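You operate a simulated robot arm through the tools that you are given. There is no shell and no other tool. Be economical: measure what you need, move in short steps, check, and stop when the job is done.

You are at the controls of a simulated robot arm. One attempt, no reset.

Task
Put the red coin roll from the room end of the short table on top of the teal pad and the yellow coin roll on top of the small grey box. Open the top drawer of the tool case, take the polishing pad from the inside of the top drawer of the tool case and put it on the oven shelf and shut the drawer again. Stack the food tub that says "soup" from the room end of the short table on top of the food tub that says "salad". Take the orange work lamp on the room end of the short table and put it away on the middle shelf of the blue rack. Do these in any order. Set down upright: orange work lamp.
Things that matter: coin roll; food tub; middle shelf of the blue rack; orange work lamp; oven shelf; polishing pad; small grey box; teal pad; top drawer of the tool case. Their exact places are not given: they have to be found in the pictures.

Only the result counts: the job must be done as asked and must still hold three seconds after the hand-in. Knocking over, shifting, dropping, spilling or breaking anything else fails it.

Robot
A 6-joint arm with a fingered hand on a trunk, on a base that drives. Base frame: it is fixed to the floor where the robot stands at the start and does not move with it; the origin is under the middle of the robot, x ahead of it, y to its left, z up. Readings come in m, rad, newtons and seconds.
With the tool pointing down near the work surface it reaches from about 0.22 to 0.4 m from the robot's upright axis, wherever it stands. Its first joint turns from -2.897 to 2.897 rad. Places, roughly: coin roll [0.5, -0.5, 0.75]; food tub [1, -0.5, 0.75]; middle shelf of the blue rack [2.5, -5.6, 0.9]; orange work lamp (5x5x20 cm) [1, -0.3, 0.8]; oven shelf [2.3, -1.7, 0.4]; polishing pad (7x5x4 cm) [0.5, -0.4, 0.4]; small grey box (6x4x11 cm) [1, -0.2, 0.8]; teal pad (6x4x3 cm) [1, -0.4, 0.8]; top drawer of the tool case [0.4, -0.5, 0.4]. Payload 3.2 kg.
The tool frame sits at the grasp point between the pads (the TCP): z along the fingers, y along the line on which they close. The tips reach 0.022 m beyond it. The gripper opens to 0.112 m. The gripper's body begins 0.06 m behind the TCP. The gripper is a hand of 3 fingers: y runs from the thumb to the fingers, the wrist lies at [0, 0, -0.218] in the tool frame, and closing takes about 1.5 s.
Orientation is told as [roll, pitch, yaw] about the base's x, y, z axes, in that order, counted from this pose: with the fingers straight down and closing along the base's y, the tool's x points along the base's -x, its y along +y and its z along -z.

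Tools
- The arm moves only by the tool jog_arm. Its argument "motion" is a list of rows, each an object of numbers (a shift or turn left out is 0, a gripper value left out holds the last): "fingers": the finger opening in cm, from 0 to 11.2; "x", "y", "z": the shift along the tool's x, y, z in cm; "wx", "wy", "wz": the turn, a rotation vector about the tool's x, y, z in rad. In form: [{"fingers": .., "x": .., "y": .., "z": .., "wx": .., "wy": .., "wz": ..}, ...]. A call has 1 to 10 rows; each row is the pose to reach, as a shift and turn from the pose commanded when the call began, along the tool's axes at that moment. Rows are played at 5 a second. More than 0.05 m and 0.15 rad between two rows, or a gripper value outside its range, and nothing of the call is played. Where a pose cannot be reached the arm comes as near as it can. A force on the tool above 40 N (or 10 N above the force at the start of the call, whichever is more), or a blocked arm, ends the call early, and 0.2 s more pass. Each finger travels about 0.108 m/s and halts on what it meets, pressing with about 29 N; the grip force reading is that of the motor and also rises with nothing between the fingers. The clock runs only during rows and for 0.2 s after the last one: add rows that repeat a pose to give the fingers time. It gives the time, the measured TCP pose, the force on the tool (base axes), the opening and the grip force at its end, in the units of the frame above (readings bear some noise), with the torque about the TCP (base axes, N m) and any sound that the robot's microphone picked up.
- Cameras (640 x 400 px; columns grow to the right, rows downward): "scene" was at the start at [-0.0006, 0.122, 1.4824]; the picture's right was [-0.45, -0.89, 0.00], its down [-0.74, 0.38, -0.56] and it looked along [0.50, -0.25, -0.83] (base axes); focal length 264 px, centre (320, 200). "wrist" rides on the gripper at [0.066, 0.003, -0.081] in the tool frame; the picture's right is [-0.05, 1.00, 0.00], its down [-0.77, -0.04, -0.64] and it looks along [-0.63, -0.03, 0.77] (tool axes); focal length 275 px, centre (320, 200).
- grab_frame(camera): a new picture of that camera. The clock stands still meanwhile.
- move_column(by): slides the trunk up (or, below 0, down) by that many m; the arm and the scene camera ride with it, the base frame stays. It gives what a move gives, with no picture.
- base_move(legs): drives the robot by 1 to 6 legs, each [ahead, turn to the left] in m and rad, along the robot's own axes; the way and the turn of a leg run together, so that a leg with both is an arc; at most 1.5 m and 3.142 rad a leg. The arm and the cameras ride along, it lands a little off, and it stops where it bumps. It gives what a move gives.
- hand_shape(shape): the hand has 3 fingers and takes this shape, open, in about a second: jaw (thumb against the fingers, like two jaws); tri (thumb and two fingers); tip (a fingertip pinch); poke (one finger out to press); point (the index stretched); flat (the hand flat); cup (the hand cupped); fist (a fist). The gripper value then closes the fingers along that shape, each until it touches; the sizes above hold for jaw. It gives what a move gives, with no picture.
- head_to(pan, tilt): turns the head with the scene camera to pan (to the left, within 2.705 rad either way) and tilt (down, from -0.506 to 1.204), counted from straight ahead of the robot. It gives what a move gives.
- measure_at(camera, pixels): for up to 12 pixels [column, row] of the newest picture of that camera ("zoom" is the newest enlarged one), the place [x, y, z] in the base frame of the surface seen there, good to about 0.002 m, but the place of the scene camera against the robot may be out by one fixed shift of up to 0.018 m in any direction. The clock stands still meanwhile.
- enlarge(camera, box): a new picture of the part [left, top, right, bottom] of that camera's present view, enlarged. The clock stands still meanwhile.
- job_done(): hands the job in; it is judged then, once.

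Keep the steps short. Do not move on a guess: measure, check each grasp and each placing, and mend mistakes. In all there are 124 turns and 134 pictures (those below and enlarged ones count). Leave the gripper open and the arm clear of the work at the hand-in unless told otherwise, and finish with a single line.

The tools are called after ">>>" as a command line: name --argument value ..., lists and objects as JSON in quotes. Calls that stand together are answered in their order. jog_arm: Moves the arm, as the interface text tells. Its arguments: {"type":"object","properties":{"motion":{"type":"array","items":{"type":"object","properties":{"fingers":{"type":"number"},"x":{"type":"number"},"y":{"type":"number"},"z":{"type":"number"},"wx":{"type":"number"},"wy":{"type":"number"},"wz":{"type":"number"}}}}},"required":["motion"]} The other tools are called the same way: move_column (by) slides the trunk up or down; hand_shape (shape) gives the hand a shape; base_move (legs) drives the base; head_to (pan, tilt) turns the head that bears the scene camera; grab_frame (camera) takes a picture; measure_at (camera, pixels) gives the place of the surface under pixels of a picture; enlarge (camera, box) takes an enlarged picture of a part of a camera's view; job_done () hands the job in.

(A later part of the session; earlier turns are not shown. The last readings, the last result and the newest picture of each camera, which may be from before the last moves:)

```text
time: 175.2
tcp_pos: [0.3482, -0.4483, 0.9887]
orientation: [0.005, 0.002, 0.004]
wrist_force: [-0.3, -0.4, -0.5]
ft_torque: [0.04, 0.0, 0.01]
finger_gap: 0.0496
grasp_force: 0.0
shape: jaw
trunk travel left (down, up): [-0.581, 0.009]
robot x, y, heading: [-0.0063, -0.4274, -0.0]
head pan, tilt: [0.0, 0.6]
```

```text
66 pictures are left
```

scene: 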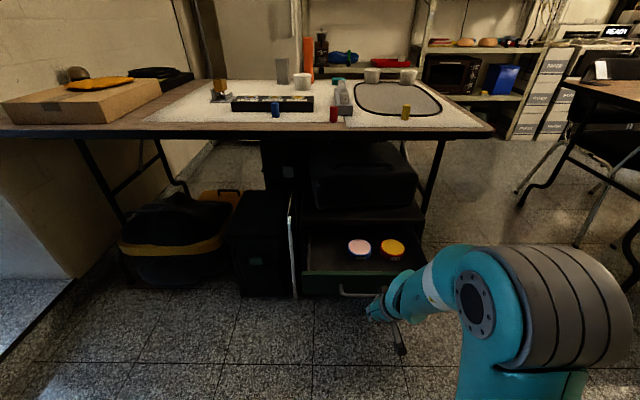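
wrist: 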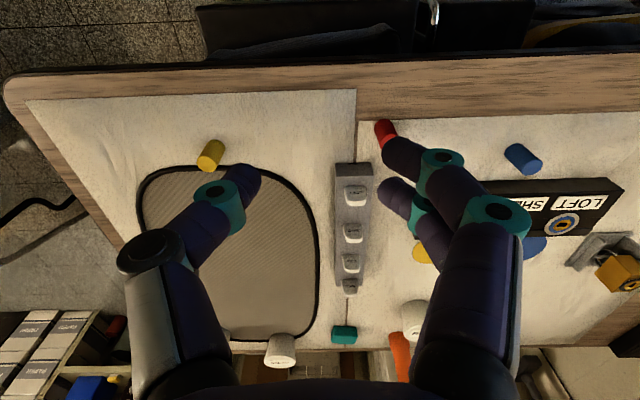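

>>> measure_at --camera "wrist" --pixels '[[383, 127], [388, 140], [208, 158], [215, 148], [340, 210], [338, 240], [280, 350], [344, 334], [412, 315], [370, 150], [245, 330]]'

>>> enlarge --camera "wrist" --box '[180, 100, 440, 230]'

```text
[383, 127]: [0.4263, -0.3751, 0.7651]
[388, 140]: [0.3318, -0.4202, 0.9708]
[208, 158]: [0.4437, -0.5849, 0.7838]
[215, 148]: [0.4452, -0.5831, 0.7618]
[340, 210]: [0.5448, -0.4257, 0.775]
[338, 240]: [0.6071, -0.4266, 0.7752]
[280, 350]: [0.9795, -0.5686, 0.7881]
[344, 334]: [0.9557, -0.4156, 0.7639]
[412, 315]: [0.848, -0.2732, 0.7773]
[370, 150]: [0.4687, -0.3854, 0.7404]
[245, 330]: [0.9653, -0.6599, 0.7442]
```

```text
2.46 times, centred on (310, 165) of wrist
```

zoom: 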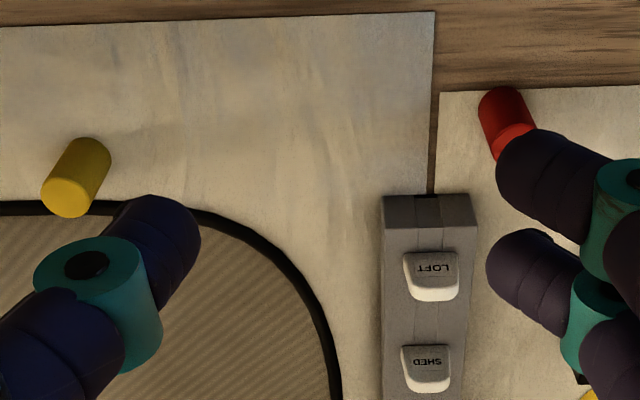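

>>> jog_arm --motion '[{"x": -0.5, "y": 4}, {"x": -1, "y": 7.8}, {"x": -1, "y": 7.8}]'

>>> move_column --by -0.1

>>> grab_frame --camera "wrist"

```text
time: 176.0
tcp_pos: [0.3564, -0.3706, 0.99]
orientation: [0.004, 0.002, 0.003]
wrist_force: [-0.6, 1.0, 0.7]
ft_torque: [-0.02, 0.01, -0.02]
finger_gap: 0.0495
grasp_force: 0.0
shape: jaw
trunk travel left (down, up): [-0.581, 0.009]
robot x, y, heading: [-0.0086, -0.4263, -0.006]
head pan, tilt: [0.0, 0.6]
```

```text
time: 177.3
tcp_pos: [0.357, -0.3694, 0.89]
orientation: [0.003, 0.002, 0.003]
wrist_force: [-0.3, -0.4, 0.7]
ft_torque: [-0.01, -0.01, -0.04]
finger_gap: 0.0496
grasp_force: 0.1
shape: jaw
trunk travel left (down, up): [-0.481, 0.109]
robot x, y, heading: [-0.0033, -0.4286, -0.004]
head pan, tilt: [0.0, 0.6]
```

```text
64 pictures are left
```

wrist: 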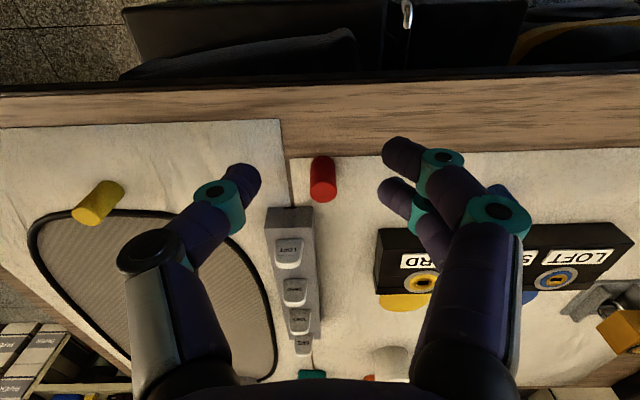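

>>> measure_at --camera "wrist" --pixels '[[324, 188], [324, 180], [313, 190], [336, 188], [322, 165], [280, 215], [310, 215], [90, 208]]'

```text
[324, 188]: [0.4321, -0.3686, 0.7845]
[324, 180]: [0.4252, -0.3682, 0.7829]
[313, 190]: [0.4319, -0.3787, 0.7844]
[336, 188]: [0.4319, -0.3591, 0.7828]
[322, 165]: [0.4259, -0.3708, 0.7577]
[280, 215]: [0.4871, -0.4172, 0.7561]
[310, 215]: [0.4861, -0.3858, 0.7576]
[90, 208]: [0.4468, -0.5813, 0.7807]
```

>>> jog_arm --motion '[{"x": -2.5}, {"x": -5}, {"x": -7.7}, {"x": -7.7}]'

>>> move_column --by -0.07

>>> grab_frame --camera "wrist"

```text
time: 178.3
tcp_pos: [0.4335, -0.3708, 0.8904]
orientation: [0.003, 0.001, 0.004]
wrist_force: [-0.6, -0.2, -0.1]
ft_torque: [-0.02, 0.01, 0.03]
finger_gap: 0.0495
grasp_force: 0.0
shape: jaw
trunk travel left (down, up): [-0.481, 0.109]
robot x, y, heading: [-0.0038, -0.4277, 0.001]
head pan, tilt: [0.0, 0.6]
```

```text
time: 179.4
tcp_pos: [0.4335, -0.372, 0.8214]
orientation: [0.003, 0.0, 0.001]
wrist_force: [0.3, 0.2, 0.2]
ft_torque: [0.05, 0.02, -0.01]
finger_gap: 0.0496
grasp_force: 0.0
shape: jaw
trunk travel left (down, up): [-0.411, 0.179]
robot x, y, heading: [-0.0097, -0.424, -0.003]
head pan, tilt: [0.0, 0.6]
```

```text
63 pictures are left
```

wrist: 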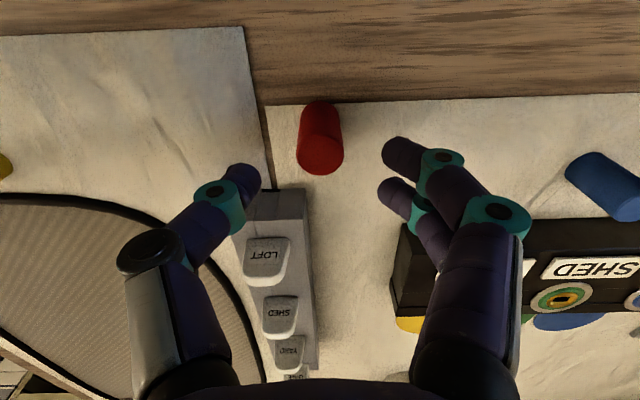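

>>> move_column --by -0.05

>>> jog_arm --motion '[{"fingers": 1}, {"fingers": 1}, {"fingers": 1}, {"fingers": 1}, {"fingers": 1}, {"fingers": 1}]'

>>> move_column --by 0.2

>>> grab_frame --camera "wrist"

```text
time: 180.3
tcp_pos: [0.4342, -0.37, 0.77]
orientation: [0.004, 0.001, 0.003]
wrist_force: [0.0, 0.0, 0.4]
ft_torque: [-0.02, -0.07, 0.01]
finger_gap: 0.0498
grasp_force: 0.1
shape: jaw
trunk travel left (down, up): [-0.361, 0.229]
robot x, y, heading: [-0.0036, -0.4296, -0.002]
head pan, tilt: [0.0, 0.6]
```

```text
time: 181.7
tcp_pos: [0.4327, -0.3708, 0.7704]
orientation: [0.004, 0.001, 0.002]
wrist_force: [1.0, -0.6, 0.2]
ft_torque: [-0.02, 0.0, 0.03]
finger_gap: 0.0142
grasp_force: 29.4
shape: jaw
trunk travel left (down, up): [-0.361, 0.229]
robot x, y, heading: [-0.0078, -0.4294, 0.0]
head pan, tilt: [0.0, 0.6]
```

```text
time: 183.9
tcp_pos: [0.4331, -0.3715, 0.97]
orientation: [0.001, 0.002, 0.003]
wrist_force: [-0.2, 0.1, -1.6]
ft_torque: [0.03, 0.0, -0.07]
finger_gap: 0.0138
grasp_force: 28.8
shape: jaw
trunk travel left (down, up): [-0.561, 0.029]
robot x, y, heading: [-0.0074, -0.428, -0.003]
head pan, tilt: [0.0, 0.6]
```

```text
62 pictures are left
```

wrist: 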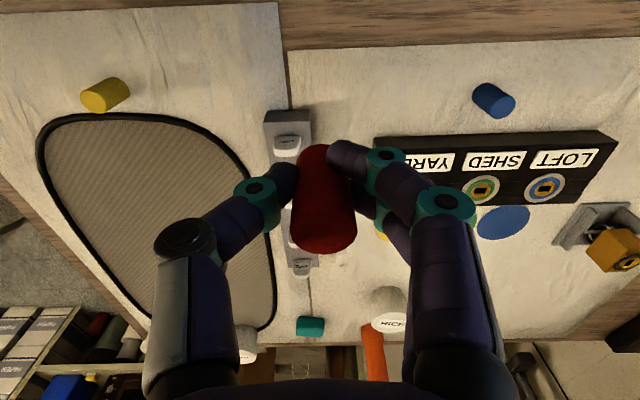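

>>> jog_arm --motion '[{"x": 3}, {"x": 6}, {"x": 8}]'

>>> base_move --legs '[[-0.37, 0], [0, -1.1], [0.86, 0], [0, 1.11], [1.3, 0]]'

```text
time: 184.7
tcp_pos: [0.355, -0.3711, 0.9693]
orientation: [0.004, 0.001, 0.005]
wrist_force: [0.7, -0.3, -1.3]
ft_torque: [-0.03, -0.01, 0.01]
finger_gap: 0.014
grasp_force: 28.8
shape: jaw
trunk travel left (down, up): [-0.561, 0.029]
robot x, y, heading: [-0.0091, -0.4278, 0.002]
head pan, tilt: [0.0, 0.6]
```

```text
time: 202.8
tcp_pos: [1.6552, -1.1444, 0.9698]
orientation: [0.004, 0.002, 0.004]
wrist_force: [-0.1, 0.7, -1.0]
ft_torque: [0.01, 0.01, 0.02]
finger_gap: 0.0133
grasp_force: 29.3
shape: jaw
trunk travel left (down, up): [-0.561, 0.029]
robot x, y, heading: [1.2904, -1.1956, -0.002]
head pan, tilt: [0.0, 0.6]
```

>>> base_move --legs '[[0.27, 0], [0, 1.57]]'

>>> head_to --pan 0.35 --tilt 0.6

>>> grab_frame --camera "scene"

```text
time: 208.5
tcp_pos: [1.5035, -0.839, 0.9694]
orientation: [0.002, 0.002, 1.584]
wrist_force: [0.4, -0.3, -0.9]
ft_torque: [0.03, 0.01, -0.01]
finger_gap: 0.0132
grasp_force: 28.8
shape: jaw
trunk travel left (down, up): [-0.561, 0.029]
robot x, y, heading: [1.5649, -1.1996, 1.579]
head pan, tilt: [0.0, 0.6]
```

```text
time: 209.3
tcp_pos: [1.5038, -0.8385, 0.9697]
orientation: [0.002, 0.002, 1.584]
wrist_force: [-0.4, -0.2, -0.9]
ft_torque: [0.01, 0.04, 0.02]
finger_gap: 0.0134
grasp_force: 28.8
shape: jaw
trunk travel left (down, up): [-0.561, 0.029]
robot x, y, heading: [1.5655, -1.2021, 1.578]
head pan, tilt: [0.351, 0.6]
```

```text
61 pictures are left
```

scene: 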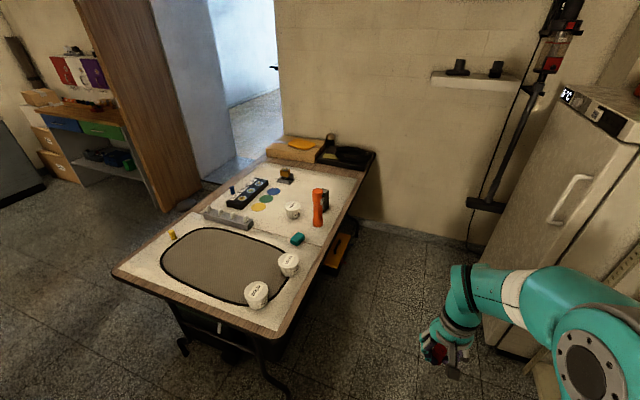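

>>> measure_at --camera "scene" --pixels '[[550, 150], [490, 320], [376, 155], [282, 338], [115, 270], [330, 190], [297, 238], [289, 262], [257, 292], [318, 195], [468, 205]]'

>>> base_move --legs '[[0.78, 0]]'

```text
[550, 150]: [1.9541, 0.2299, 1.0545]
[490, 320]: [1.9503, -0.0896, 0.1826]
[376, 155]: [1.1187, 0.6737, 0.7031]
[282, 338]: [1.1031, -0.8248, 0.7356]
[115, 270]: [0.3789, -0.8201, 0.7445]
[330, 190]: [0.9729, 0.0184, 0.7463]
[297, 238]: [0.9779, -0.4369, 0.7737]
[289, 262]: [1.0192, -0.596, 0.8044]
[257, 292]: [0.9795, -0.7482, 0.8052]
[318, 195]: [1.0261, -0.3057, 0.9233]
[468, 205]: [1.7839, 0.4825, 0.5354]
```

```text
time: 213.7
tcp_pos: [1.4879, -0.0319, 0.9701]
orientation: [0.003, 0.003, 1.595]
wrist_force: [-1.4, 0.4, -1.7]
ft_torque: [-0.01, 0.01, 0.0]
finger_gap: 0.0131
grasp_force: 29.0
shape: jaw
trunk travel left (down, up): [-0.561, 0.029]
robot x, y, heading: [1.5529, -0.3913, 1.593]
head pan, tilt: [0.351, 0.6]
```

>>> base_move --legs '[[0, 1.55]]'

>>> head_to --pan 0.1 --tilt 0.75

>>> grab_frame --camera "scene"

>>> grab_frame --camera "wrist"

```text
time: 217.8
tcp_pos: [1.1882, -0.4428, 0.9706]
orientation: [0.003, 0.003, 3.131]
wrist_force: [0.7, 0.1, -1.5]
ft_torque: [0.02, 0.01, 0.0]
finger_gap: 0.0132
grasp_force: 29.1
shape: jaw
trunk travel left (down, up): [-0.561, 0.029]
robot x, y, heading: [1.5507, -0.3947, 3.128]
head pan, tilt: [0.351, 0.6]
```

```text
time: 218.6
tcp_pos: [1.1894, -0.442, 0.9696]
orientation: [0.005, 0.002, 3.13]
wrist_force: [0.9, 0.5, -0.8]
ft_torque: [0.0, 0.02, 0.02]
finger_gap: 0.013
grasp_force: 29.2
shape: jaw
trunk travel left (down, up): [-0.561, 0.029]
robot x, y, heading: [1.5515, -0.394, 3.125]
head pan, tilt: [0.099, 0.75]
```

```text
60 pictures are left
```

scene: 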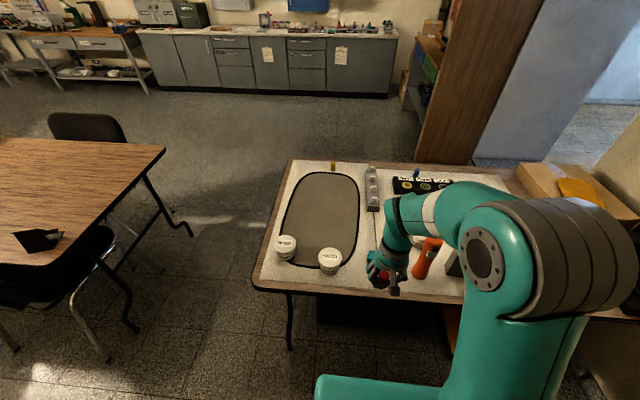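

```text
59 pictures are left
```

wrist: 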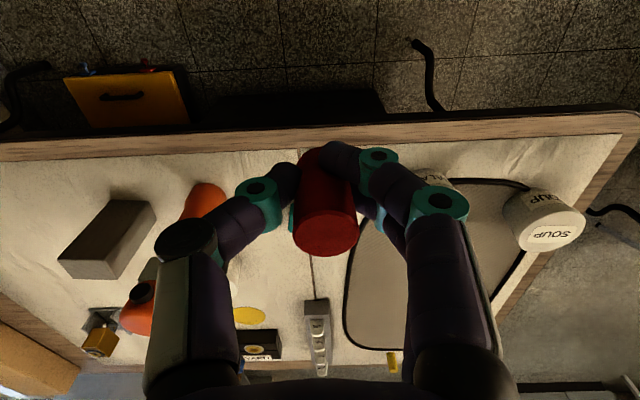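

>>> base_move --legs '[[0, 1.05], [0.26, 0], [0, -1.05]]'

>>> grab_frame --camera "wrist"

```text
time: 225.7
tcp_pos: [1.0554, -0.6702, 0.9703]
orientation: [0.004, 0.003, 3.14]
wrist_force: [-0.3, 0.0, -0.5]
ft_torque: [0.01, -0.02, -0.01]
finger_gap: 0.0127
grasp_force: 29.1
shape: jaw
trunk travel left (down, up): [-0.561, 0.029]
robot x, y, heading: [1.4191, -0.6203, 3.134]
head pan, tilt: [0.099, 0.75]
```

```text
58 pictures are left
```

wrist: 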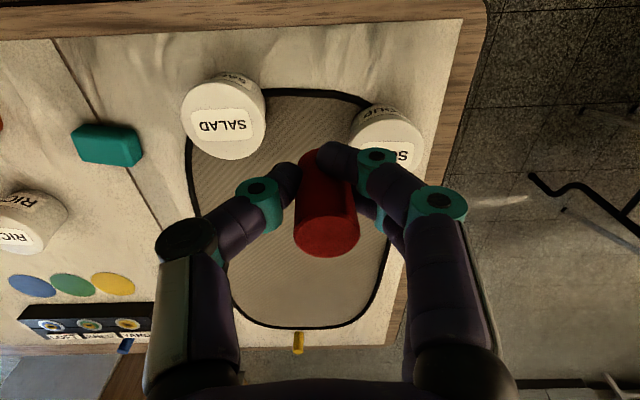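

>>> measure_at --camera "wrist" --pixels '[[105, 150], [76, 130], [130, 130], [88, 160], [140, 158], [100, 128], [228, 130], [193, 120], [260, 120], [385, 140], [60, 130]]'

>>> enlarge --camera "wrist" --box '[40, 100, 180, 190]'

```text
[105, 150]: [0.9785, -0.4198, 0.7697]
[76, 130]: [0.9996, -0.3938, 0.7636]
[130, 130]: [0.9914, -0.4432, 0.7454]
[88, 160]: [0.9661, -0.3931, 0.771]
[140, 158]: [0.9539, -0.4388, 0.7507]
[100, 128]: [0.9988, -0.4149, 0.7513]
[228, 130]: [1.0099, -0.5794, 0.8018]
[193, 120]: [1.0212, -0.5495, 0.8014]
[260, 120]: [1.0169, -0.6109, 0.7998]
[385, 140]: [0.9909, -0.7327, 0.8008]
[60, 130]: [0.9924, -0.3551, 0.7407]
```

```text
4.44 times, centred on (110, 145) of wrist
```

zoom: 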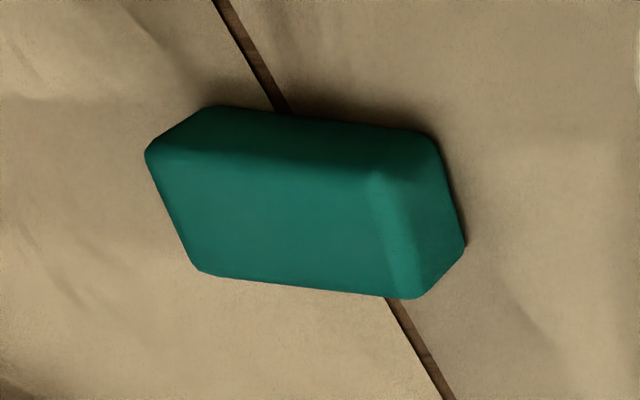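

>>> jog_arm --motion '[{"x": -1.3, "y": -4.2}, {"x": -2.6, "y": -8.5}, {"x": -3.9, "y": -12.7}, {"x": -5.2, "y": -17}, {"x": -6.5, "y": -21.2}, {"x": -7.8, "y": -25.5}, {"x": -7.8, "y": -25.5}]'

>>> move_column --by -0.145

>>> grab_frame --camera "wrist"

>>> grab_frame --camera "scene"

```text
time: 227.3
tcp_pos: [0.9808, -0.414, 0.9678]
orientation: [0.002, 0.003, 3.141]
wrist_force: [0.6, -0.1, -2.0]
ft_torque: [0.02, 0.0, -0.02]
finger_gap: 0.0127
grasp_force: 29.2
shape: jaw
trunk travel left (down, up): [-0.561, 0.029]
robot x, y, heading: [1.4207, -0.6202, 3.133]
head pan, tilt: [0.099, 0.75]
```

```text
time: 229.1
tcp_pos: [0.9792, -0.412, 0.8225]
orientation: [0.003, 0.001, 3.141]
wrist_force: [0.4, 0.0, -1.5]
ft_torque: [-0.01, -0.01, 0.01]
finger_gap: 0.0127
grasp_force: 28.8
shape: jaw
trunk travel left (down, up): [-0.416, 0.174]
robot x, y, heading: [1.419, -0.6137, 3.136]
head pan, tilt: [0.099, 0.75]
```

```text
56 pictures are left
```

wrist: 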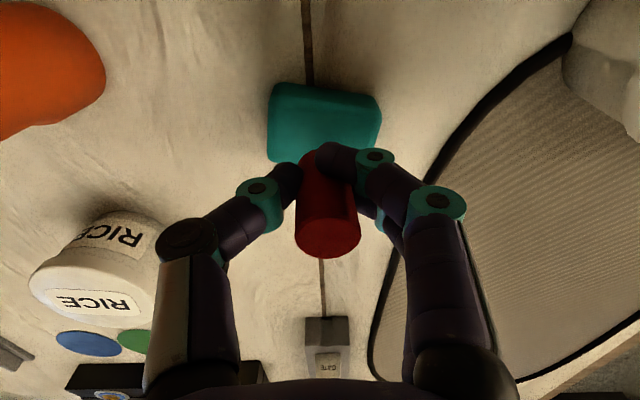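

```text
55 pictures are left
```

scene: 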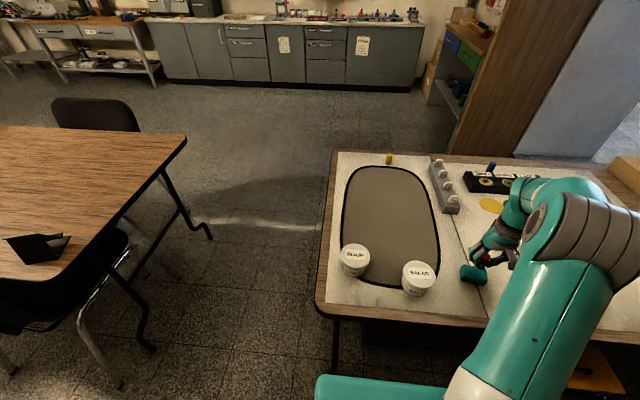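

>>> measure_at --camera "wrist" --pixels '[[278, 105], [370, 115], [272, 140], [375, 130], [325, 105], [325, 130], [280, 155], [270, 125]]'

>>> enlarge --camera "wrist" --box '[240, 70, 400, 200]'

```text
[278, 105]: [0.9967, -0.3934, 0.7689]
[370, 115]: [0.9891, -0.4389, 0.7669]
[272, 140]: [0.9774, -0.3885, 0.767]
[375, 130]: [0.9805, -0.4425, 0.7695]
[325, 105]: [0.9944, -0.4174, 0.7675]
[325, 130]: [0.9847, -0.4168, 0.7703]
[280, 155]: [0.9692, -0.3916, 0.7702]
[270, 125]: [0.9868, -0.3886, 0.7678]
```

```text
3.08 times, centred on (320, 135) of wrist
```

zoom: 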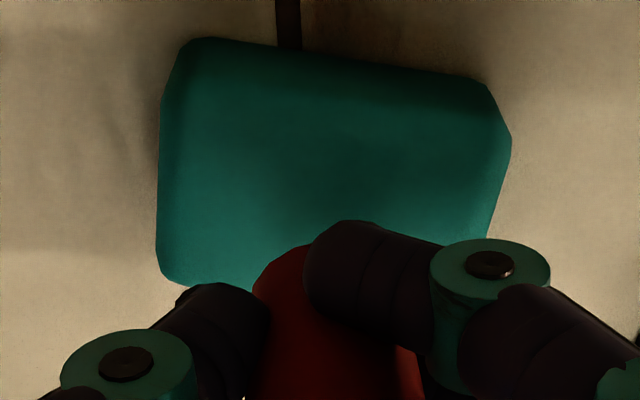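

>>> jog_arm --motion '[{"y": 0.3, "z": 0.8}, {"y": 0.3, "z": 1.6}, {"y": 0.3, "z": 2.1}]'

>>> jog_arm --motion '[{"z": 0.2}]'

```text
time: 229.8
tcp_pos: [0.9782, -0.4161, 0.8017]
orientation: [0.002, 0.001, 3.14]
wrist_force: [-0.3, -0.3, -1.1]
ft_torque: [0.0, -0.01, 0.02]
finger_gap: 0.0126
grasp_force: 29.0
shape: jaw
trunk travel left (down, up): [-0.416, 0.174]
robot x, y, heading: [1.417, -0.6161, 3.132]
head pan, tilt: [0.099, 0.75]
```

```text
time: 230.2
tcp_pos: [0.9793, -0.4178, 0.8001]
orientation: [0.003, 0.002, 3.14]
wrist_force: [0.3, 0.9, -1.1]
ft_torque: [0.0, 0.02, -0.02]
finger_gap: 0.0126
grasp_force: 29.2
shape: jaw
trunk travel left (down, up): [-0.416, 0.174]
robot x, y, heading: [1.4182, -0.6173, 3.135]
head pan, tilt: [0.099, 0.75]
```

>>> jog_arm --motion '[{"z": 0.2}, {"z": 0.2}]'

>>> enlarge --camera "wrist" --box '[240, 70, 400, 270]'

```text
time: 230.8
tcp_pos: [0.9782, -0.4168, 0.7986]
orientation: [0.005, -0.001, 3.138]
wrist_force: [-0.3, -0.1, 7.0]
ft_torque: [-0.09, 0.05, -0.01]
finger_gap: 0.0127
grasp_force: 29.2
shape: jaw
trunk travel left (down, up): [-0.416, 0.174]
robot x, y, heading: [1.4213, -0.6147, 3.13]
head pan, tilt: [0.099, 0.75]
```

```text
2.00 times, centred on (320, 170) of wrist
```

zoom: 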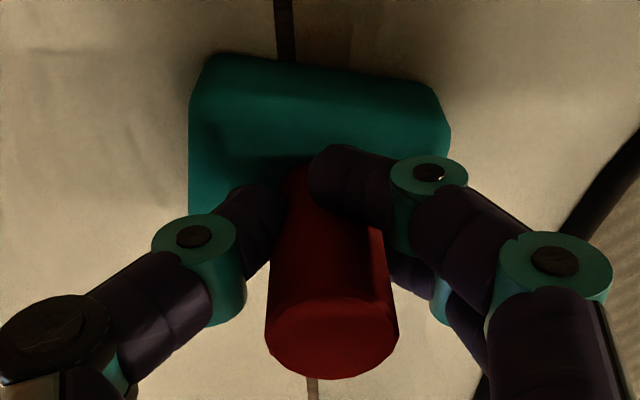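

Contact (7 N up). Release slowly and rise.

>>> jog_arm --motion '[{"fingers": 2}, {"fingers": 2.6}, {"fingers": 3.2}, {"fingers": 4}, {"fingers": 5}, {"fingers": 5}]'

>>> jog_arm --motion '[{"z": -3}, {"z": -6}, {"z": -9}, {"z": -12}]'

>>> grab_frame --camera "wrist"

```text
time: 232.2
tcp_pos: [0.9784, -0.4167, 0.7984]
orientation: [0.003, 0.0, 3.139]
wrist_force: [-0.9, 0.1, 0.5]
ft_torque: [0.0, -0.04, -0.01]
finger_gap: 0.0494
grasp_force: 0.0
shape: jaw
trunk travel left (down, up): [-0.416, 0.174]
robot x, y, heading: [1.4178, -0.6143, 3.135]
head pan, tilt: [0.099, 0.75]
```

```text
time: 233.2
tcp_pos: [0.9796, -0.4163, 0.9187]
orientation: [0.004, 0.001, 3.14]
wrist_force: [0.3, 0.7, -0.7]
ft_torque: [-0.03, 0.01, -0.02]
finger_gap: 0.0496
grasp_force: 0.1
shape: jaw
trunk travel left (down, up): [-0.416, 0.174]
robot x, y, heading: [1.4212, -0.6168, 3.138]
head pan, tilt: [0.099, 0.75]
```

```text
52 pictures are left
```

wrist: 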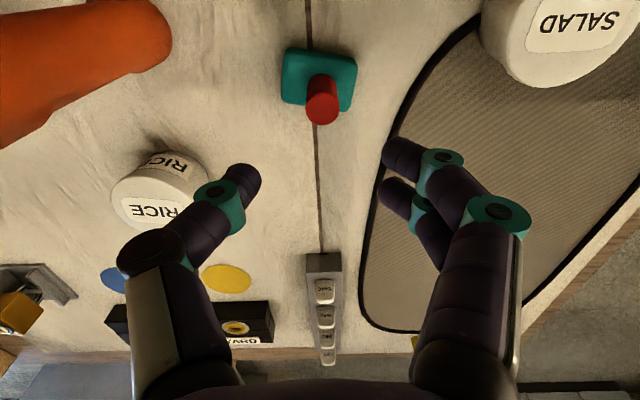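

>>> jog_arm --motion '[{"fingers": 11, "x": 1, "y": 4.5, "z": -1}, {"x": 2, "y": 9}, {"x": 3, "y": 13.5}, {"x": 4, "y": 18}, {"x": 5, "y": 22.5}, {"x": 6, "y": 27}, {"x": 6, "y": 27}]'

>>> grab_frame --camera "wrist"

```text
time: 234.8
tcp_pos: [1.0377, -0.6879, 0.9177]
orientation: [0.005, 0.002, 3.141]
wrist_force: [-0.2, 0.1, -0.2]
ft_torque: [-0.02, -0.01, 0.01]
finger_gap: 0.1101
grasp_force: 0.0
shape: jaw
trunk travel left (down, up): [-0.416, 0.174]
robot x, y, heading: [1.4189, -0.6132, 3.136]
head pan, tilt: [0.099, 0.75]
```

```text
51 pictures are left
```

wrist: 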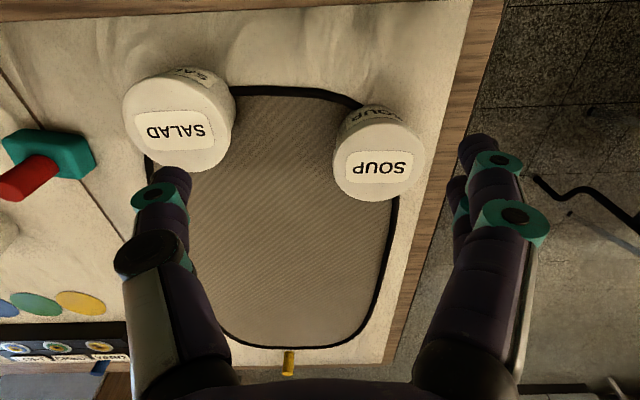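

>>> measure_at --camera "wrist" --pixels '[[378, 158], [338, 150], [422, 165], [378, 122], [376, 195], [365, 115], [180, 125], [126, 110], [232, 125], [190, 88], [190, 165], [195, 75]]'

>>> enlarge --camera "wrist" --box '[110, 50, 450, 220]'

```text
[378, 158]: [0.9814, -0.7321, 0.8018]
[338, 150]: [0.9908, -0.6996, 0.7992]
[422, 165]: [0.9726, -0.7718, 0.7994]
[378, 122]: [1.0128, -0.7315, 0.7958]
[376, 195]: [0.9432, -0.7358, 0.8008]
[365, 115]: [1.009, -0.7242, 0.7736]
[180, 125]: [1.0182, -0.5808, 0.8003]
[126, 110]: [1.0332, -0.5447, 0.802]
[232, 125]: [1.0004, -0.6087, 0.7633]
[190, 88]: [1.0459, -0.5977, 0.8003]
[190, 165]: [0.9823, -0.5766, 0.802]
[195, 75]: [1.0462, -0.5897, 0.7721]
```

```text
1.88 times, centred on (280, 135) of wrist
```

zoom: 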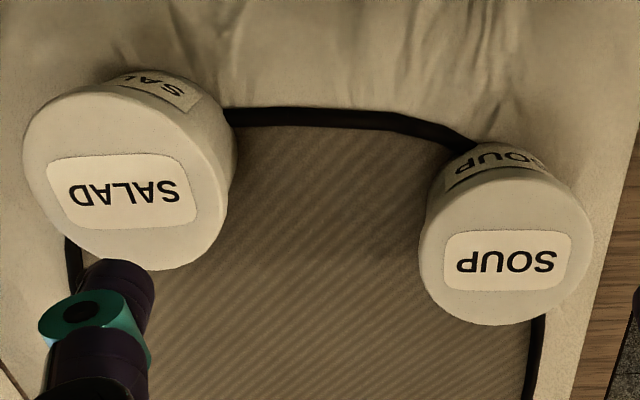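

>>> jog_arm --motion '[{"fingers": 10.4, "x": -3, "y": 2.3}, {"x": -6, "y": 4.6}, {"x": -6, "y": 4.6, "z": 3.5}, {"x": -6, "y": 4.6, "z": 7}, {"x": -6, "y": 4.6, "z": 7}]'

>>> grab_frame --camera "wrist"

```text
time: 236.1
tcp_pos: [0.9781, -0.7336, 0.85]
orientation: [0.004, 0.002, 3.141]
wrist_force: [1.0, -0.4, -0.5]
ft_torque: [0.01, 0.02, 0.0]
finger_gap: 0.1041
grasp_force: 0.0
shape: jaw
trunk travel left (down, up): [-0.416, 0.174]
robot x, y, heading: [1.4186, -0.6168, 3.136]
head pan, tilt: [0.099, 0.75]
```

```text
49 pictures are left
```

wrist: 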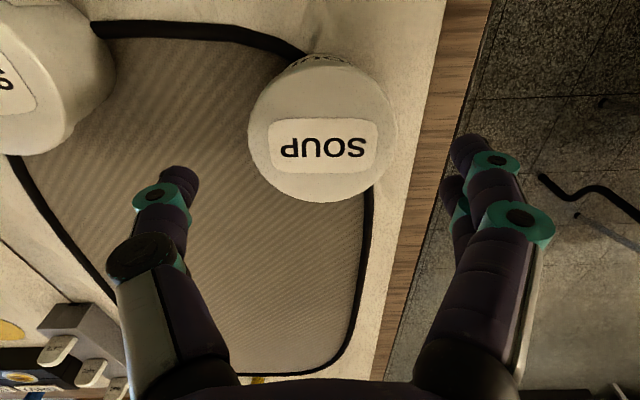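

>>> jog_arm --motion '[{"z": 2}, {"z": 4}, {"z": 6}, {"z": 6}]'

>>> jog_arm --motion '[{"fingers": 8.5}, {"fingers": 7.5}, {"fingers": 6.8}, {"fingers": 6.8}, {"fingers": 6.8}, {"fingers": 6.8}]'

>>> grab_frame --camera "wrist"

```text
time: 237.1
tcp_pos: [0.9781, -0.7321, 0.7898]
orientation: [0.003, 0.002, 3.142]
wrist_force: [-0.4, -0.1, 0.5]
ft_torque: [-0.01, 0.02, -0.03]
finger_gap: 0.1045
grasp_force: 0.1
shape: jaw
trunk travel left (down, up): [-0.416, 0.174]
robot x, y, heading: [1.4176, -0.6204, 3.137]
head pan, tilt: [0.099, 0.75]
```

```text
time: 238.4
tcp_pos: [0.9788, -0.7323, 0.7886]
orientation: [0.003, 0.003, 3.14]
wrist_force: [0.0, 0.9, -0.4]
ft_torque: [0.01, 0.0, 0.02]
finger_gap: 0.0693
grasp_force: 0.1
shape: jaw
trunk travel left (down, up): [-0.416, 0.174]
robot x, y, heading: [1.4174, -0.6173, 3.136]
head pan, tilt: [0.099, 0.75]
```

```text
48 pictures are left
```

wrist: 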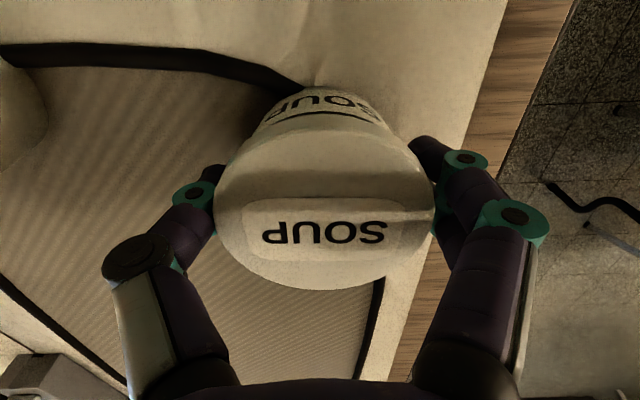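

>>> jog_arm --motion '[{"fingers": 5.5}, {"fingers": 5}, {"fingers": 5}, {"fingers": 5}, {"fingers": 5}]'

>>> jog_arm --motion '[{"z": -2}, {"z": -4}, {"z": -8}, {"z": -11}, {"z": -11}]'

>>> grab_frame --camera "wrist"

```text
time: 239.7
tcp_pos: [0.9791, -0.733, 0.7888]
orientation: [0.002, 0.003, 3.139]
wrist_force: [0.1, -0.6, -0.5]
ft_torque: [0.0, 0.0, -0.03]
finger_gap: 0.0666
grasp_force: 29.0
shape: jaw
trunk travel left (down, up): [-0.416, 0.174]
robot x, y, heading: [1.4163, -0.6161, 3.132]
head pan, tilt: [0.099, 0.75]
```

```text
time: 240.8
tcp_pos: [0.9788, -0.7326, 0.8997]
orientation: [0.003, 0.002, 3.14]
wrist_force: [-0.8, 0.6, -2.7]
ft_torque: [0.02, -0.01, 0.02]
finger_gap: 0.0664
grasp_force: 28.2
shape: jaw
trunk travel left (down, up): [-0.416, 0.174]
robot x, y, heading: [1.4191, -0.6168, 3.134]
head pan, tilt: [0.099, 0.75]
```

```text
47 pictures are left
```

wrist: 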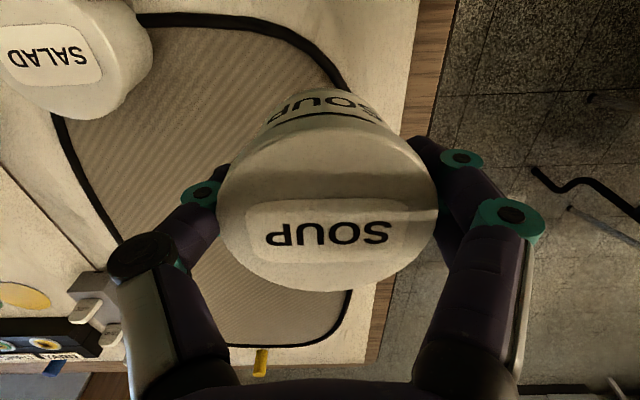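

>>> jog_arm --motion '[{"x": 0.9, "y": -3.8}, {"x": 1.8, "y": -7.6}, {"x": 2.7, "y": -11.4}, {"x": 3.6, "y": -15.3}, {"x": 3.6, "y": -15.3}]'

>>> grab_frame --camera "wrist"

>>> grab_frame --camera "scene"

```text
time: 242.1
tcp_pos: [1.0129, -0.5769, 0.9007]
orientation: [0.004, 0.001, 3.141]
wrist_force: [0.4, 1.0, -1.1]
ft_torque: [-0.01, -0.03, -0.03]
finger_gap: 0.0665
grasp_force: 28.5
shape: jaw
trunk travel left (down, up): [-0.416, 0.174]
robot x, y, heading: [1.4197, -0.6152, 3.134]
head pan, tilt: [0.099, 0.75]
```

```text
46 pictures are left
```

wrist: 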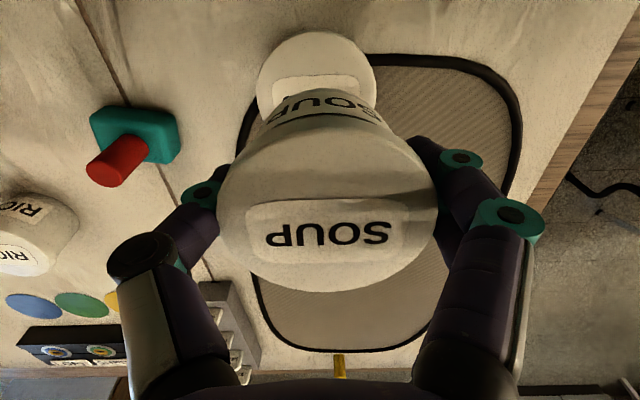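

```text
45 pictures are left
```

scene: 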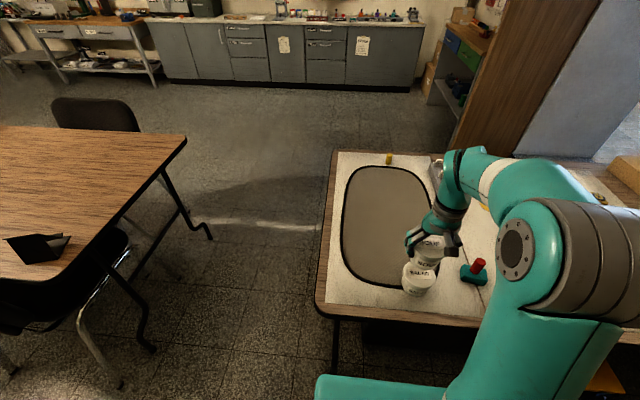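

>>> measure_at --camera "wrist" --pixels '[[262, 78], [372, 78], [317, 36], [317, 60], [285, 45], [350, 47]]'

```text
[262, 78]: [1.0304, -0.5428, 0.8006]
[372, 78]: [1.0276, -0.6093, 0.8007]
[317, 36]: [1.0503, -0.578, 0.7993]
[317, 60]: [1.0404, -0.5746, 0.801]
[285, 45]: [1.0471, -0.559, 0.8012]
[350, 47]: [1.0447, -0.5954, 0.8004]
```

>>> jog_arm --motion '[{"z": 2}, {"z": 4}, {"z": 4.8}, {"z": 4.8}]'

>>> jog_arm --motion '[{"z": 0.2}, {"z": 0.4}, {"z": 0.5}]'

```text
time: 243.1
tcp_pos: [1.013, -0.5776, 0.8506]
orientation: [0.004, 0.001, 3.141]
wrist_force: [0.1, 0.2, -1.7]
ft_torque: [0.02, -0.02, 0.0]
finger_gap: 0.0666
grasp_force: 28.8
shape: jaw
trunk travel left (down, up): [-0.416, 0.174]
robot x, y, heading: [1.4175, -0.6205, 3.137]
head pan, tilt: [0.099, 0.75]
```

```text
time: 243.8
tcp_pos: [1.0154, -0.5786, 0.8475]
orientation: [0.004, -0.004, 3.141]
wrist_force: [-3.7, 1.1, 30.7]
ft_torque: [-0.15, 0.05, -0.1]
finger_gap: 0.0649
grasp_force: 28.4
shape: jaw
trunk travel left (down, up): [-0.416, 0.174]
robot x, y, heading: [1.4167, -0.6159, 3.14]
head pan, tilt: [0.099, 0.75]
```

>>> jog_arm --motion '[{"z": -0.25}, {"z": -0.25}]'

>>> jog_arm --motion '[{"fingers": 7.3}, {"fingers": 8}, {"fingers": 9}, {"fingers": 10.4}, {"fingers": 10.4}, {"fingers": 10.4}]'

>>> jog_arm --motion '[{"z": -3}, {"z": -6}, {"z": -10}, {"z": -12}]'

>>> grab_frame --camera "wrist"

>>> enlarge --camera "scene" --box '[370, 200, 510, 310]'

```text
time: 244.4
tcp_pos: [1.0155, -0.581, 0.8474]
orientation: [0.004, 0.002, 3.14]
wrist_force: [-2.1, -0.6, 14.1]
ft_torque: [-0.18, 0.06, -0.01]
finger_gap: 0.0649
grasp_force: 28.9
shape: jaw
trunk travel left (down, up): [-0.416, 0.174]
robot x, y, heading: [1.4205, -0.6145, 3.136]
head pan, tilt: [0.099, 0.75]
```

```text
time: 245.8
tcp_pos: [1.0136, -0.5796, 0.848]
orientation: [0.003, 0.003, 3.14]
wrist_force: [0.7, 0.3, -1.0]
ft_torque: [0.0, -0.01, -0.02]
finger_gap: 0.1042
grasp_force: 0.0
shape: jaw
trunk travel left (down, up): [-0.416, 0.174]
robot x, y, heading: [1.4194, -0.6156, 3.135]
head pan, tilt: [0.099, 0.75]
```

```text
time: 246.8
tcp_pos: [1.0157, -0.5789, 0.9677]
orientation: [0.003, 0.001, 3.139]
wrist_force: [0.9, -0.3, -0.3]
ft_torque: [0.01, 0.01, -0.02]
finger_gap: 0.1037
grasp_force: 0.1
shape: jaw
trunk travel left (down, up): [-0.416, 0.174]
robot x, y, heading: [1.42, -0.6203, 3.139]
head pan, tilt: [0.099, 0.75]
```

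```text
44 pictures are left
```

wrist: 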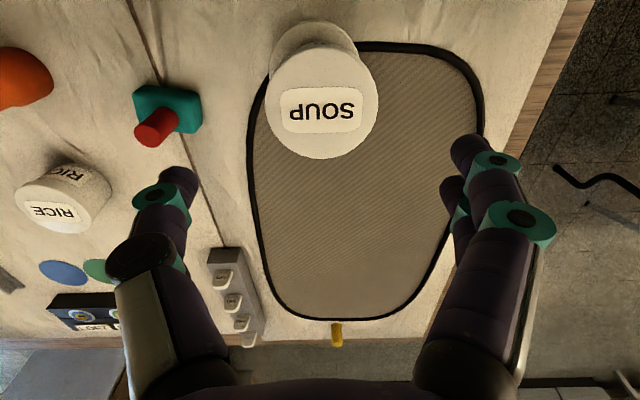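

```text
3.64 times, centred on (440, 255) of scene
```

zoom: 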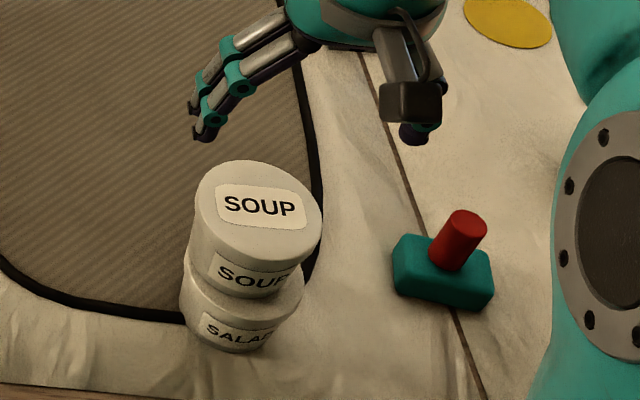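

>>> move_column --by 0.12

>>> base_move --legs '[[-0.13, 0], [0, 1.57], [0.47, 0], [0, -1.57], [1.1, 0]]'

>>> head_to --pan -0.8 --tilt 0.9

>>> grab_frame --camera "scene"

```text
time: 248.3
tcp_pos: [1.0163, -0.5795, 1.0854]
orientation: [0.003, 0.001, 3.141]
wrist_force: [0.2, 0.2, 0.0]
ft_torque: [0.01, -0.03, 0.02]
finger_gap: 0.1038
grasp_force: 0.0
shape: jaw
trunk travel left (down, up): [-0.536, 0.054]
robot x, y, heading: [1.4189, -0.6195, 3.135]
head pan, tilt: [0.099, 0.75]
```

```text
time: 264.8
tcp_pos: [0.0609, -1.0431, 1.0871]
orientation: [0.004, 0.001, -3.135]
wrist_force: [-0.2, 0.4, -0.3]
ft_torque: [0.05, 0.0, 0.01]
finger_gap: 0.1037
grasp_force: 0.1
shape: jaw
trunk travel left (down, up): [-0.536, 0.054]
robot x, y, heading: [0.4642, -1.0773, -3.137]
head pan, tilt: [0.099, 0.75]
```

```text
time: 265.9
tcp_pos: [0.063, -1.0414, 1.0879]
orientation: [0.003, 0.004, -3.135]
wrist_force: [1.1, 0.4, -0.9]
ft_torque: [0.02, 0.0, 0.03]
finger_gap: 0.104
grasp_force: 0.1
shape: jaw
trunk travel left (down, up): [-0.536, 0.054]
robot x, y, heading: [0.466, -1.0785, -3.136]
head pan, tilt: [-0.799, 0.901]
```

```text
42 pictures are left
```

scene: 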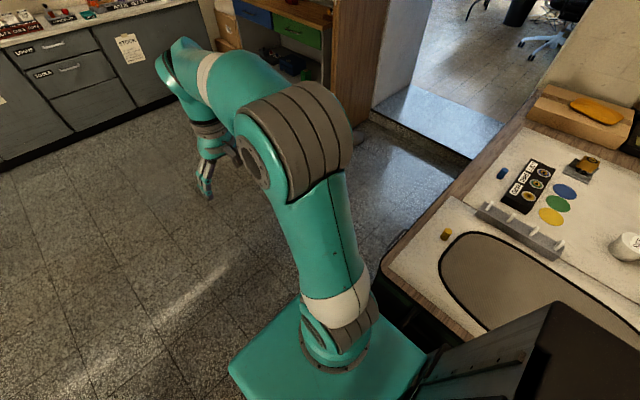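

>>> jog_arm --motion '[{"fingers": 5, "x": 0.76, "y": -4.82, "wz": 0.12}, {"x": 2.06, "y": -9.51, "wz": 0.24}, {"x": 3.92, "y": -14.0, "wz": 0.36}, {"x": 6.3, "y": -18.25, "wz": 0.48}, {"x": 9.18, "y": -22.18, "wz": 0.6}, {"x": 12.5, "y": -25.74, "wz": 0.72}, {"x": 16.24, "y": -28.88, "wz": 0.84}, {"x": 20.31, "y": -31.54, "wz": 0.96}, {"x": 24.66, "y": -33.69, "wz": 1.08}, {"x": 29.26, "y": -35.32, "wz": 1.2}]'

>>> grab_frame --camera "wrist"

```text
time: 268.1
tcp_pos: [0.3535, -0.6864, 1.0837]
orientation: [0.0, 0.002, 1.946]
wrist_force: [-0.1, 0.9, 0.3]
ft_torque: [0.02, 0.0, 0.02]
finger_gap: 0.0505
grasp_force: 0.1
shape: jaw
trunk travel left (down, up): [-0.536, 0.054]
robot x, y, heading: [0.465, -1.0782, -3.139]
head pan, tilt: [-0.799, 0.901]
```

```text
41 pictures are left
```

wrist: 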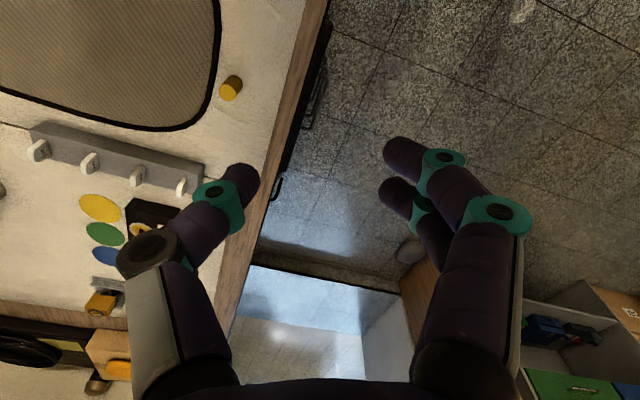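

>>> measure_at --camera "wrist" --pixels '[[227, 93], [236, 80], [222, 92], [232, 97]]'

>>> enlarge --camera "wrist" --box '[190, 60, 270, 120]'

```text
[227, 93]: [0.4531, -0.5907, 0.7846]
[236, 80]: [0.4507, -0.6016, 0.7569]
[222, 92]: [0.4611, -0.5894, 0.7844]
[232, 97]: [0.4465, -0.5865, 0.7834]
```

```text
6.67 times, centred on (230, 90) of wrist
```

zoom: 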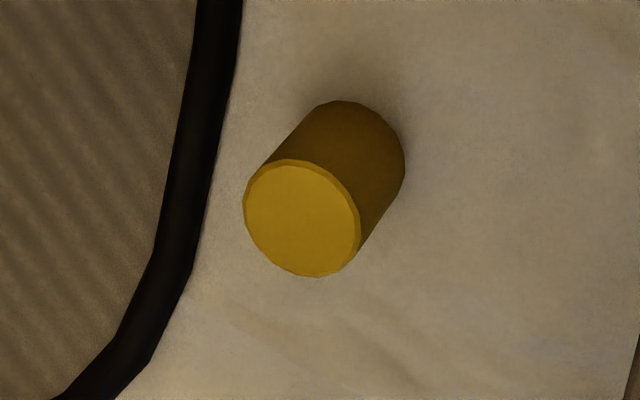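

>>> jog_arm --motion '[{"x": -1.8, "y": -4.2, "wz": 0.1}, {"x": -3.6, "y": -8.5, "wz": 0.2}, {"x": -5.34, "y": -12.74, "wz": 0.3}, {"x": -5.34, "y": -12.74, "wz": 0.3}]'

>>> move_column --by -0.24

>>> grab_frame --camera "wrist"

```text
time: 269.1
tcp_pos: [0.4538, -0.5882, 1.0845]
orientation: [0.0, 0.006, 1.647]
wrist_force: [-0.5, 0.2, 0.1]
ft_torque: [-0.03, 0.0, 0.02]
finger_gap: 0.0502
grasp_force: 0.0
shape: jaw
trunk travel left (down, up): [-0.536, 0.054]
robot x, y, heading: [0.4656, -1.0769, -3.138]
head pan, tilt: [-0.799, 0.901]
```

```text
time: 271.6
tcp_pos: [0.4528, -0.5888, 0.8451]
orientation: [-0.001, 0.004, 1.648]
wrist_force: [-0.9, 1.2, 0.4]
ft_torque: [0.0, 0.04, 0.02]
finger_gap: 0.0502
grasp_force: 0.0
shape: jaw
trunk travel left (down, up): [-0.296, 0.294]
robot x, y, heading: [0.4647, -1.0768, -3.143]
head pan, tilt: [-0.799, 0.901]
```

```text
39 pictures are left
```

wrist: 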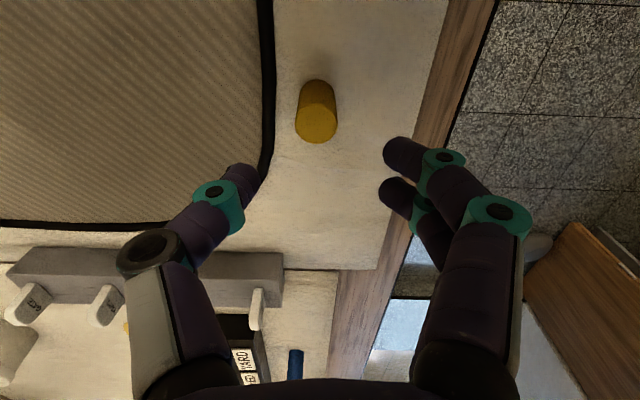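

>>> measure_at --camera "wrist" --pixels '[[318, 124], [301, 122], [333, 122], [318, 138]]'

```text
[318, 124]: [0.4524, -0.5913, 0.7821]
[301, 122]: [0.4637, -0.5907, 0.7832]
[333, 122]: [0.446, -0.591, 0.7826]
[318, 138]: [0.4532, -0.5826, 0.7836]
```

>>> jog_arm --motion '[{"x": 0.25, "z": 2.5}, {"x": 0.25, "z": 5}, {"x": 0.25, "z": 7.3}, {"x": 0.25, "z": 7.3}]'

>>> jog_arm --motion '[{"fingers": 1}, {"fingers": 1}, {"fingers": 1}, {"fingers": 1}, {"fingers": 1}, {"fingers": 1}]'

>>> move_column --by 0.29

>>> grab_frame --camera "wrist"

```text
time: 272.6
tcp_pos: [0.452, -0.5918, 0.7715]
orientation: [-0.001, 0.004, 1.648]
wrist_force: [-1.3, 0.0, 0.9]
ft_torque: [-0.01, -0.02, 0.0]
finger_gap: 0.0504
grasp_force: 0.1
shape: jaw
trunk travel left (down, up): [-0.296, 0.294]
robot x, y, heading: [0.4688, -1.0786, -3.141]
head pan, tilt: [-0.799, 0.901]
```

```text
time: 274.1
tcp_pos: [0.4522, -0.5917, 0.7721]
orientation: [-0.001, 0.004, 1.648]
wrist_force: [0.2, 0.0, 0.2]
ft_torque: [-0.02, 0.0, 0.01]
finger_gap: 0.0138
grasp_force: 28.9
shape: jaw
trunk travel left (down, up): [-0.296, 0.294]
robot x, y, heading: [0.4653, -1.0723, -3.14]
head pan, tilt: [-0.799, 0.901]
```

```text
time: 277.0
tcp_pos: [0.4536, -0.5929, 1.0614]
orientation: [-0.001, 0.004, 1.648]
wrist_force: [0.5, -0.1, -1.3]
ft_torque: [0.0, 0.03, 0.02]
finger_gap: 0.0137
grasp_force: 28.8
shape: jaw
trunk travel left (down, up): [-0.586, 0.004]
robot x, y, heading: [0.4697, -1.0757, -3.139]
head pan, tilt: [-0.799, 0.901]
```

```text
38 pictures are left
```

wrist: 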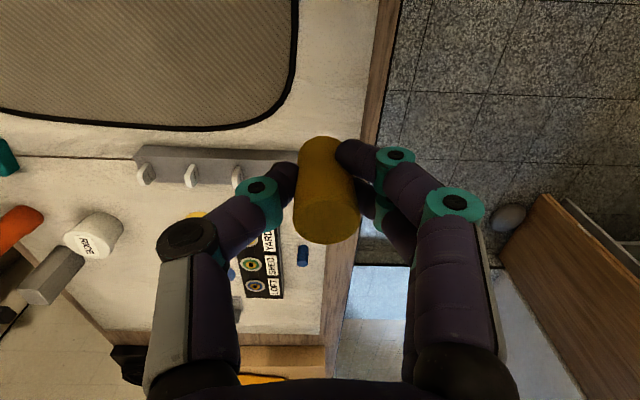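

>>> base_move --legs '[[-0.98, 0], [0, 1.57]]'

>>> head_to --pan -1.57 --tilt 0.7

>>> grab_frame --camera "scene"

```text
time: 285.9
tcp_pos: [0.9624, -1.0784, 1.0635]
orientation: [-0.002, 0.002, -3.084]
wrist_force: [-0.4, 0.1, -0.3]
ft_torque: [-0.01, -0.01, 0.01]
finger_gap: 0.0134
grasp_force: 29.5
shape: jaw
trunk travel left (down, up): [-0.586, 0.004]
robot x, y, heading: [1.4434, -1.0744, -1.587]
head pan, tilt: [-0.799, 0.901]
```

```text
time: 287.0
tcp_pos: [0.9615, -1.0793, 1.0639]
orientation: [-0.001, 0.004, -3.084]
wrist_force: [-0.1, 0.3, -1.4]
ft_torque: [-0.03, -0.01, 0.04]
finger_gap: 0.0136
grasp_force: 29.2
shape: jaw
trunk travel left (down, up): [-0.586, 0.004]
robot x, y, heading: [1.4452, -1.0774, -1.596]
head pan, tilt: [-1.571, 0.7]
```

```text
37 pictures are left
```

scene: 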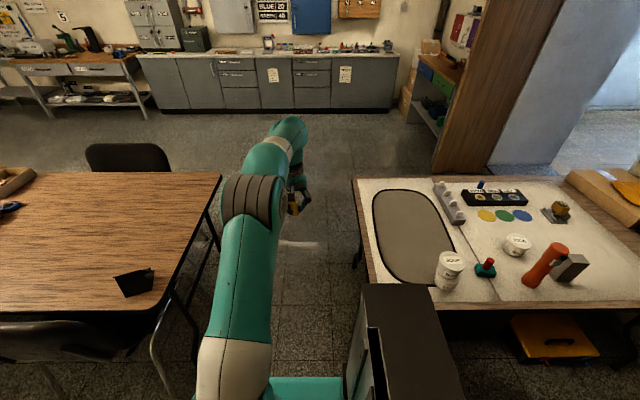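

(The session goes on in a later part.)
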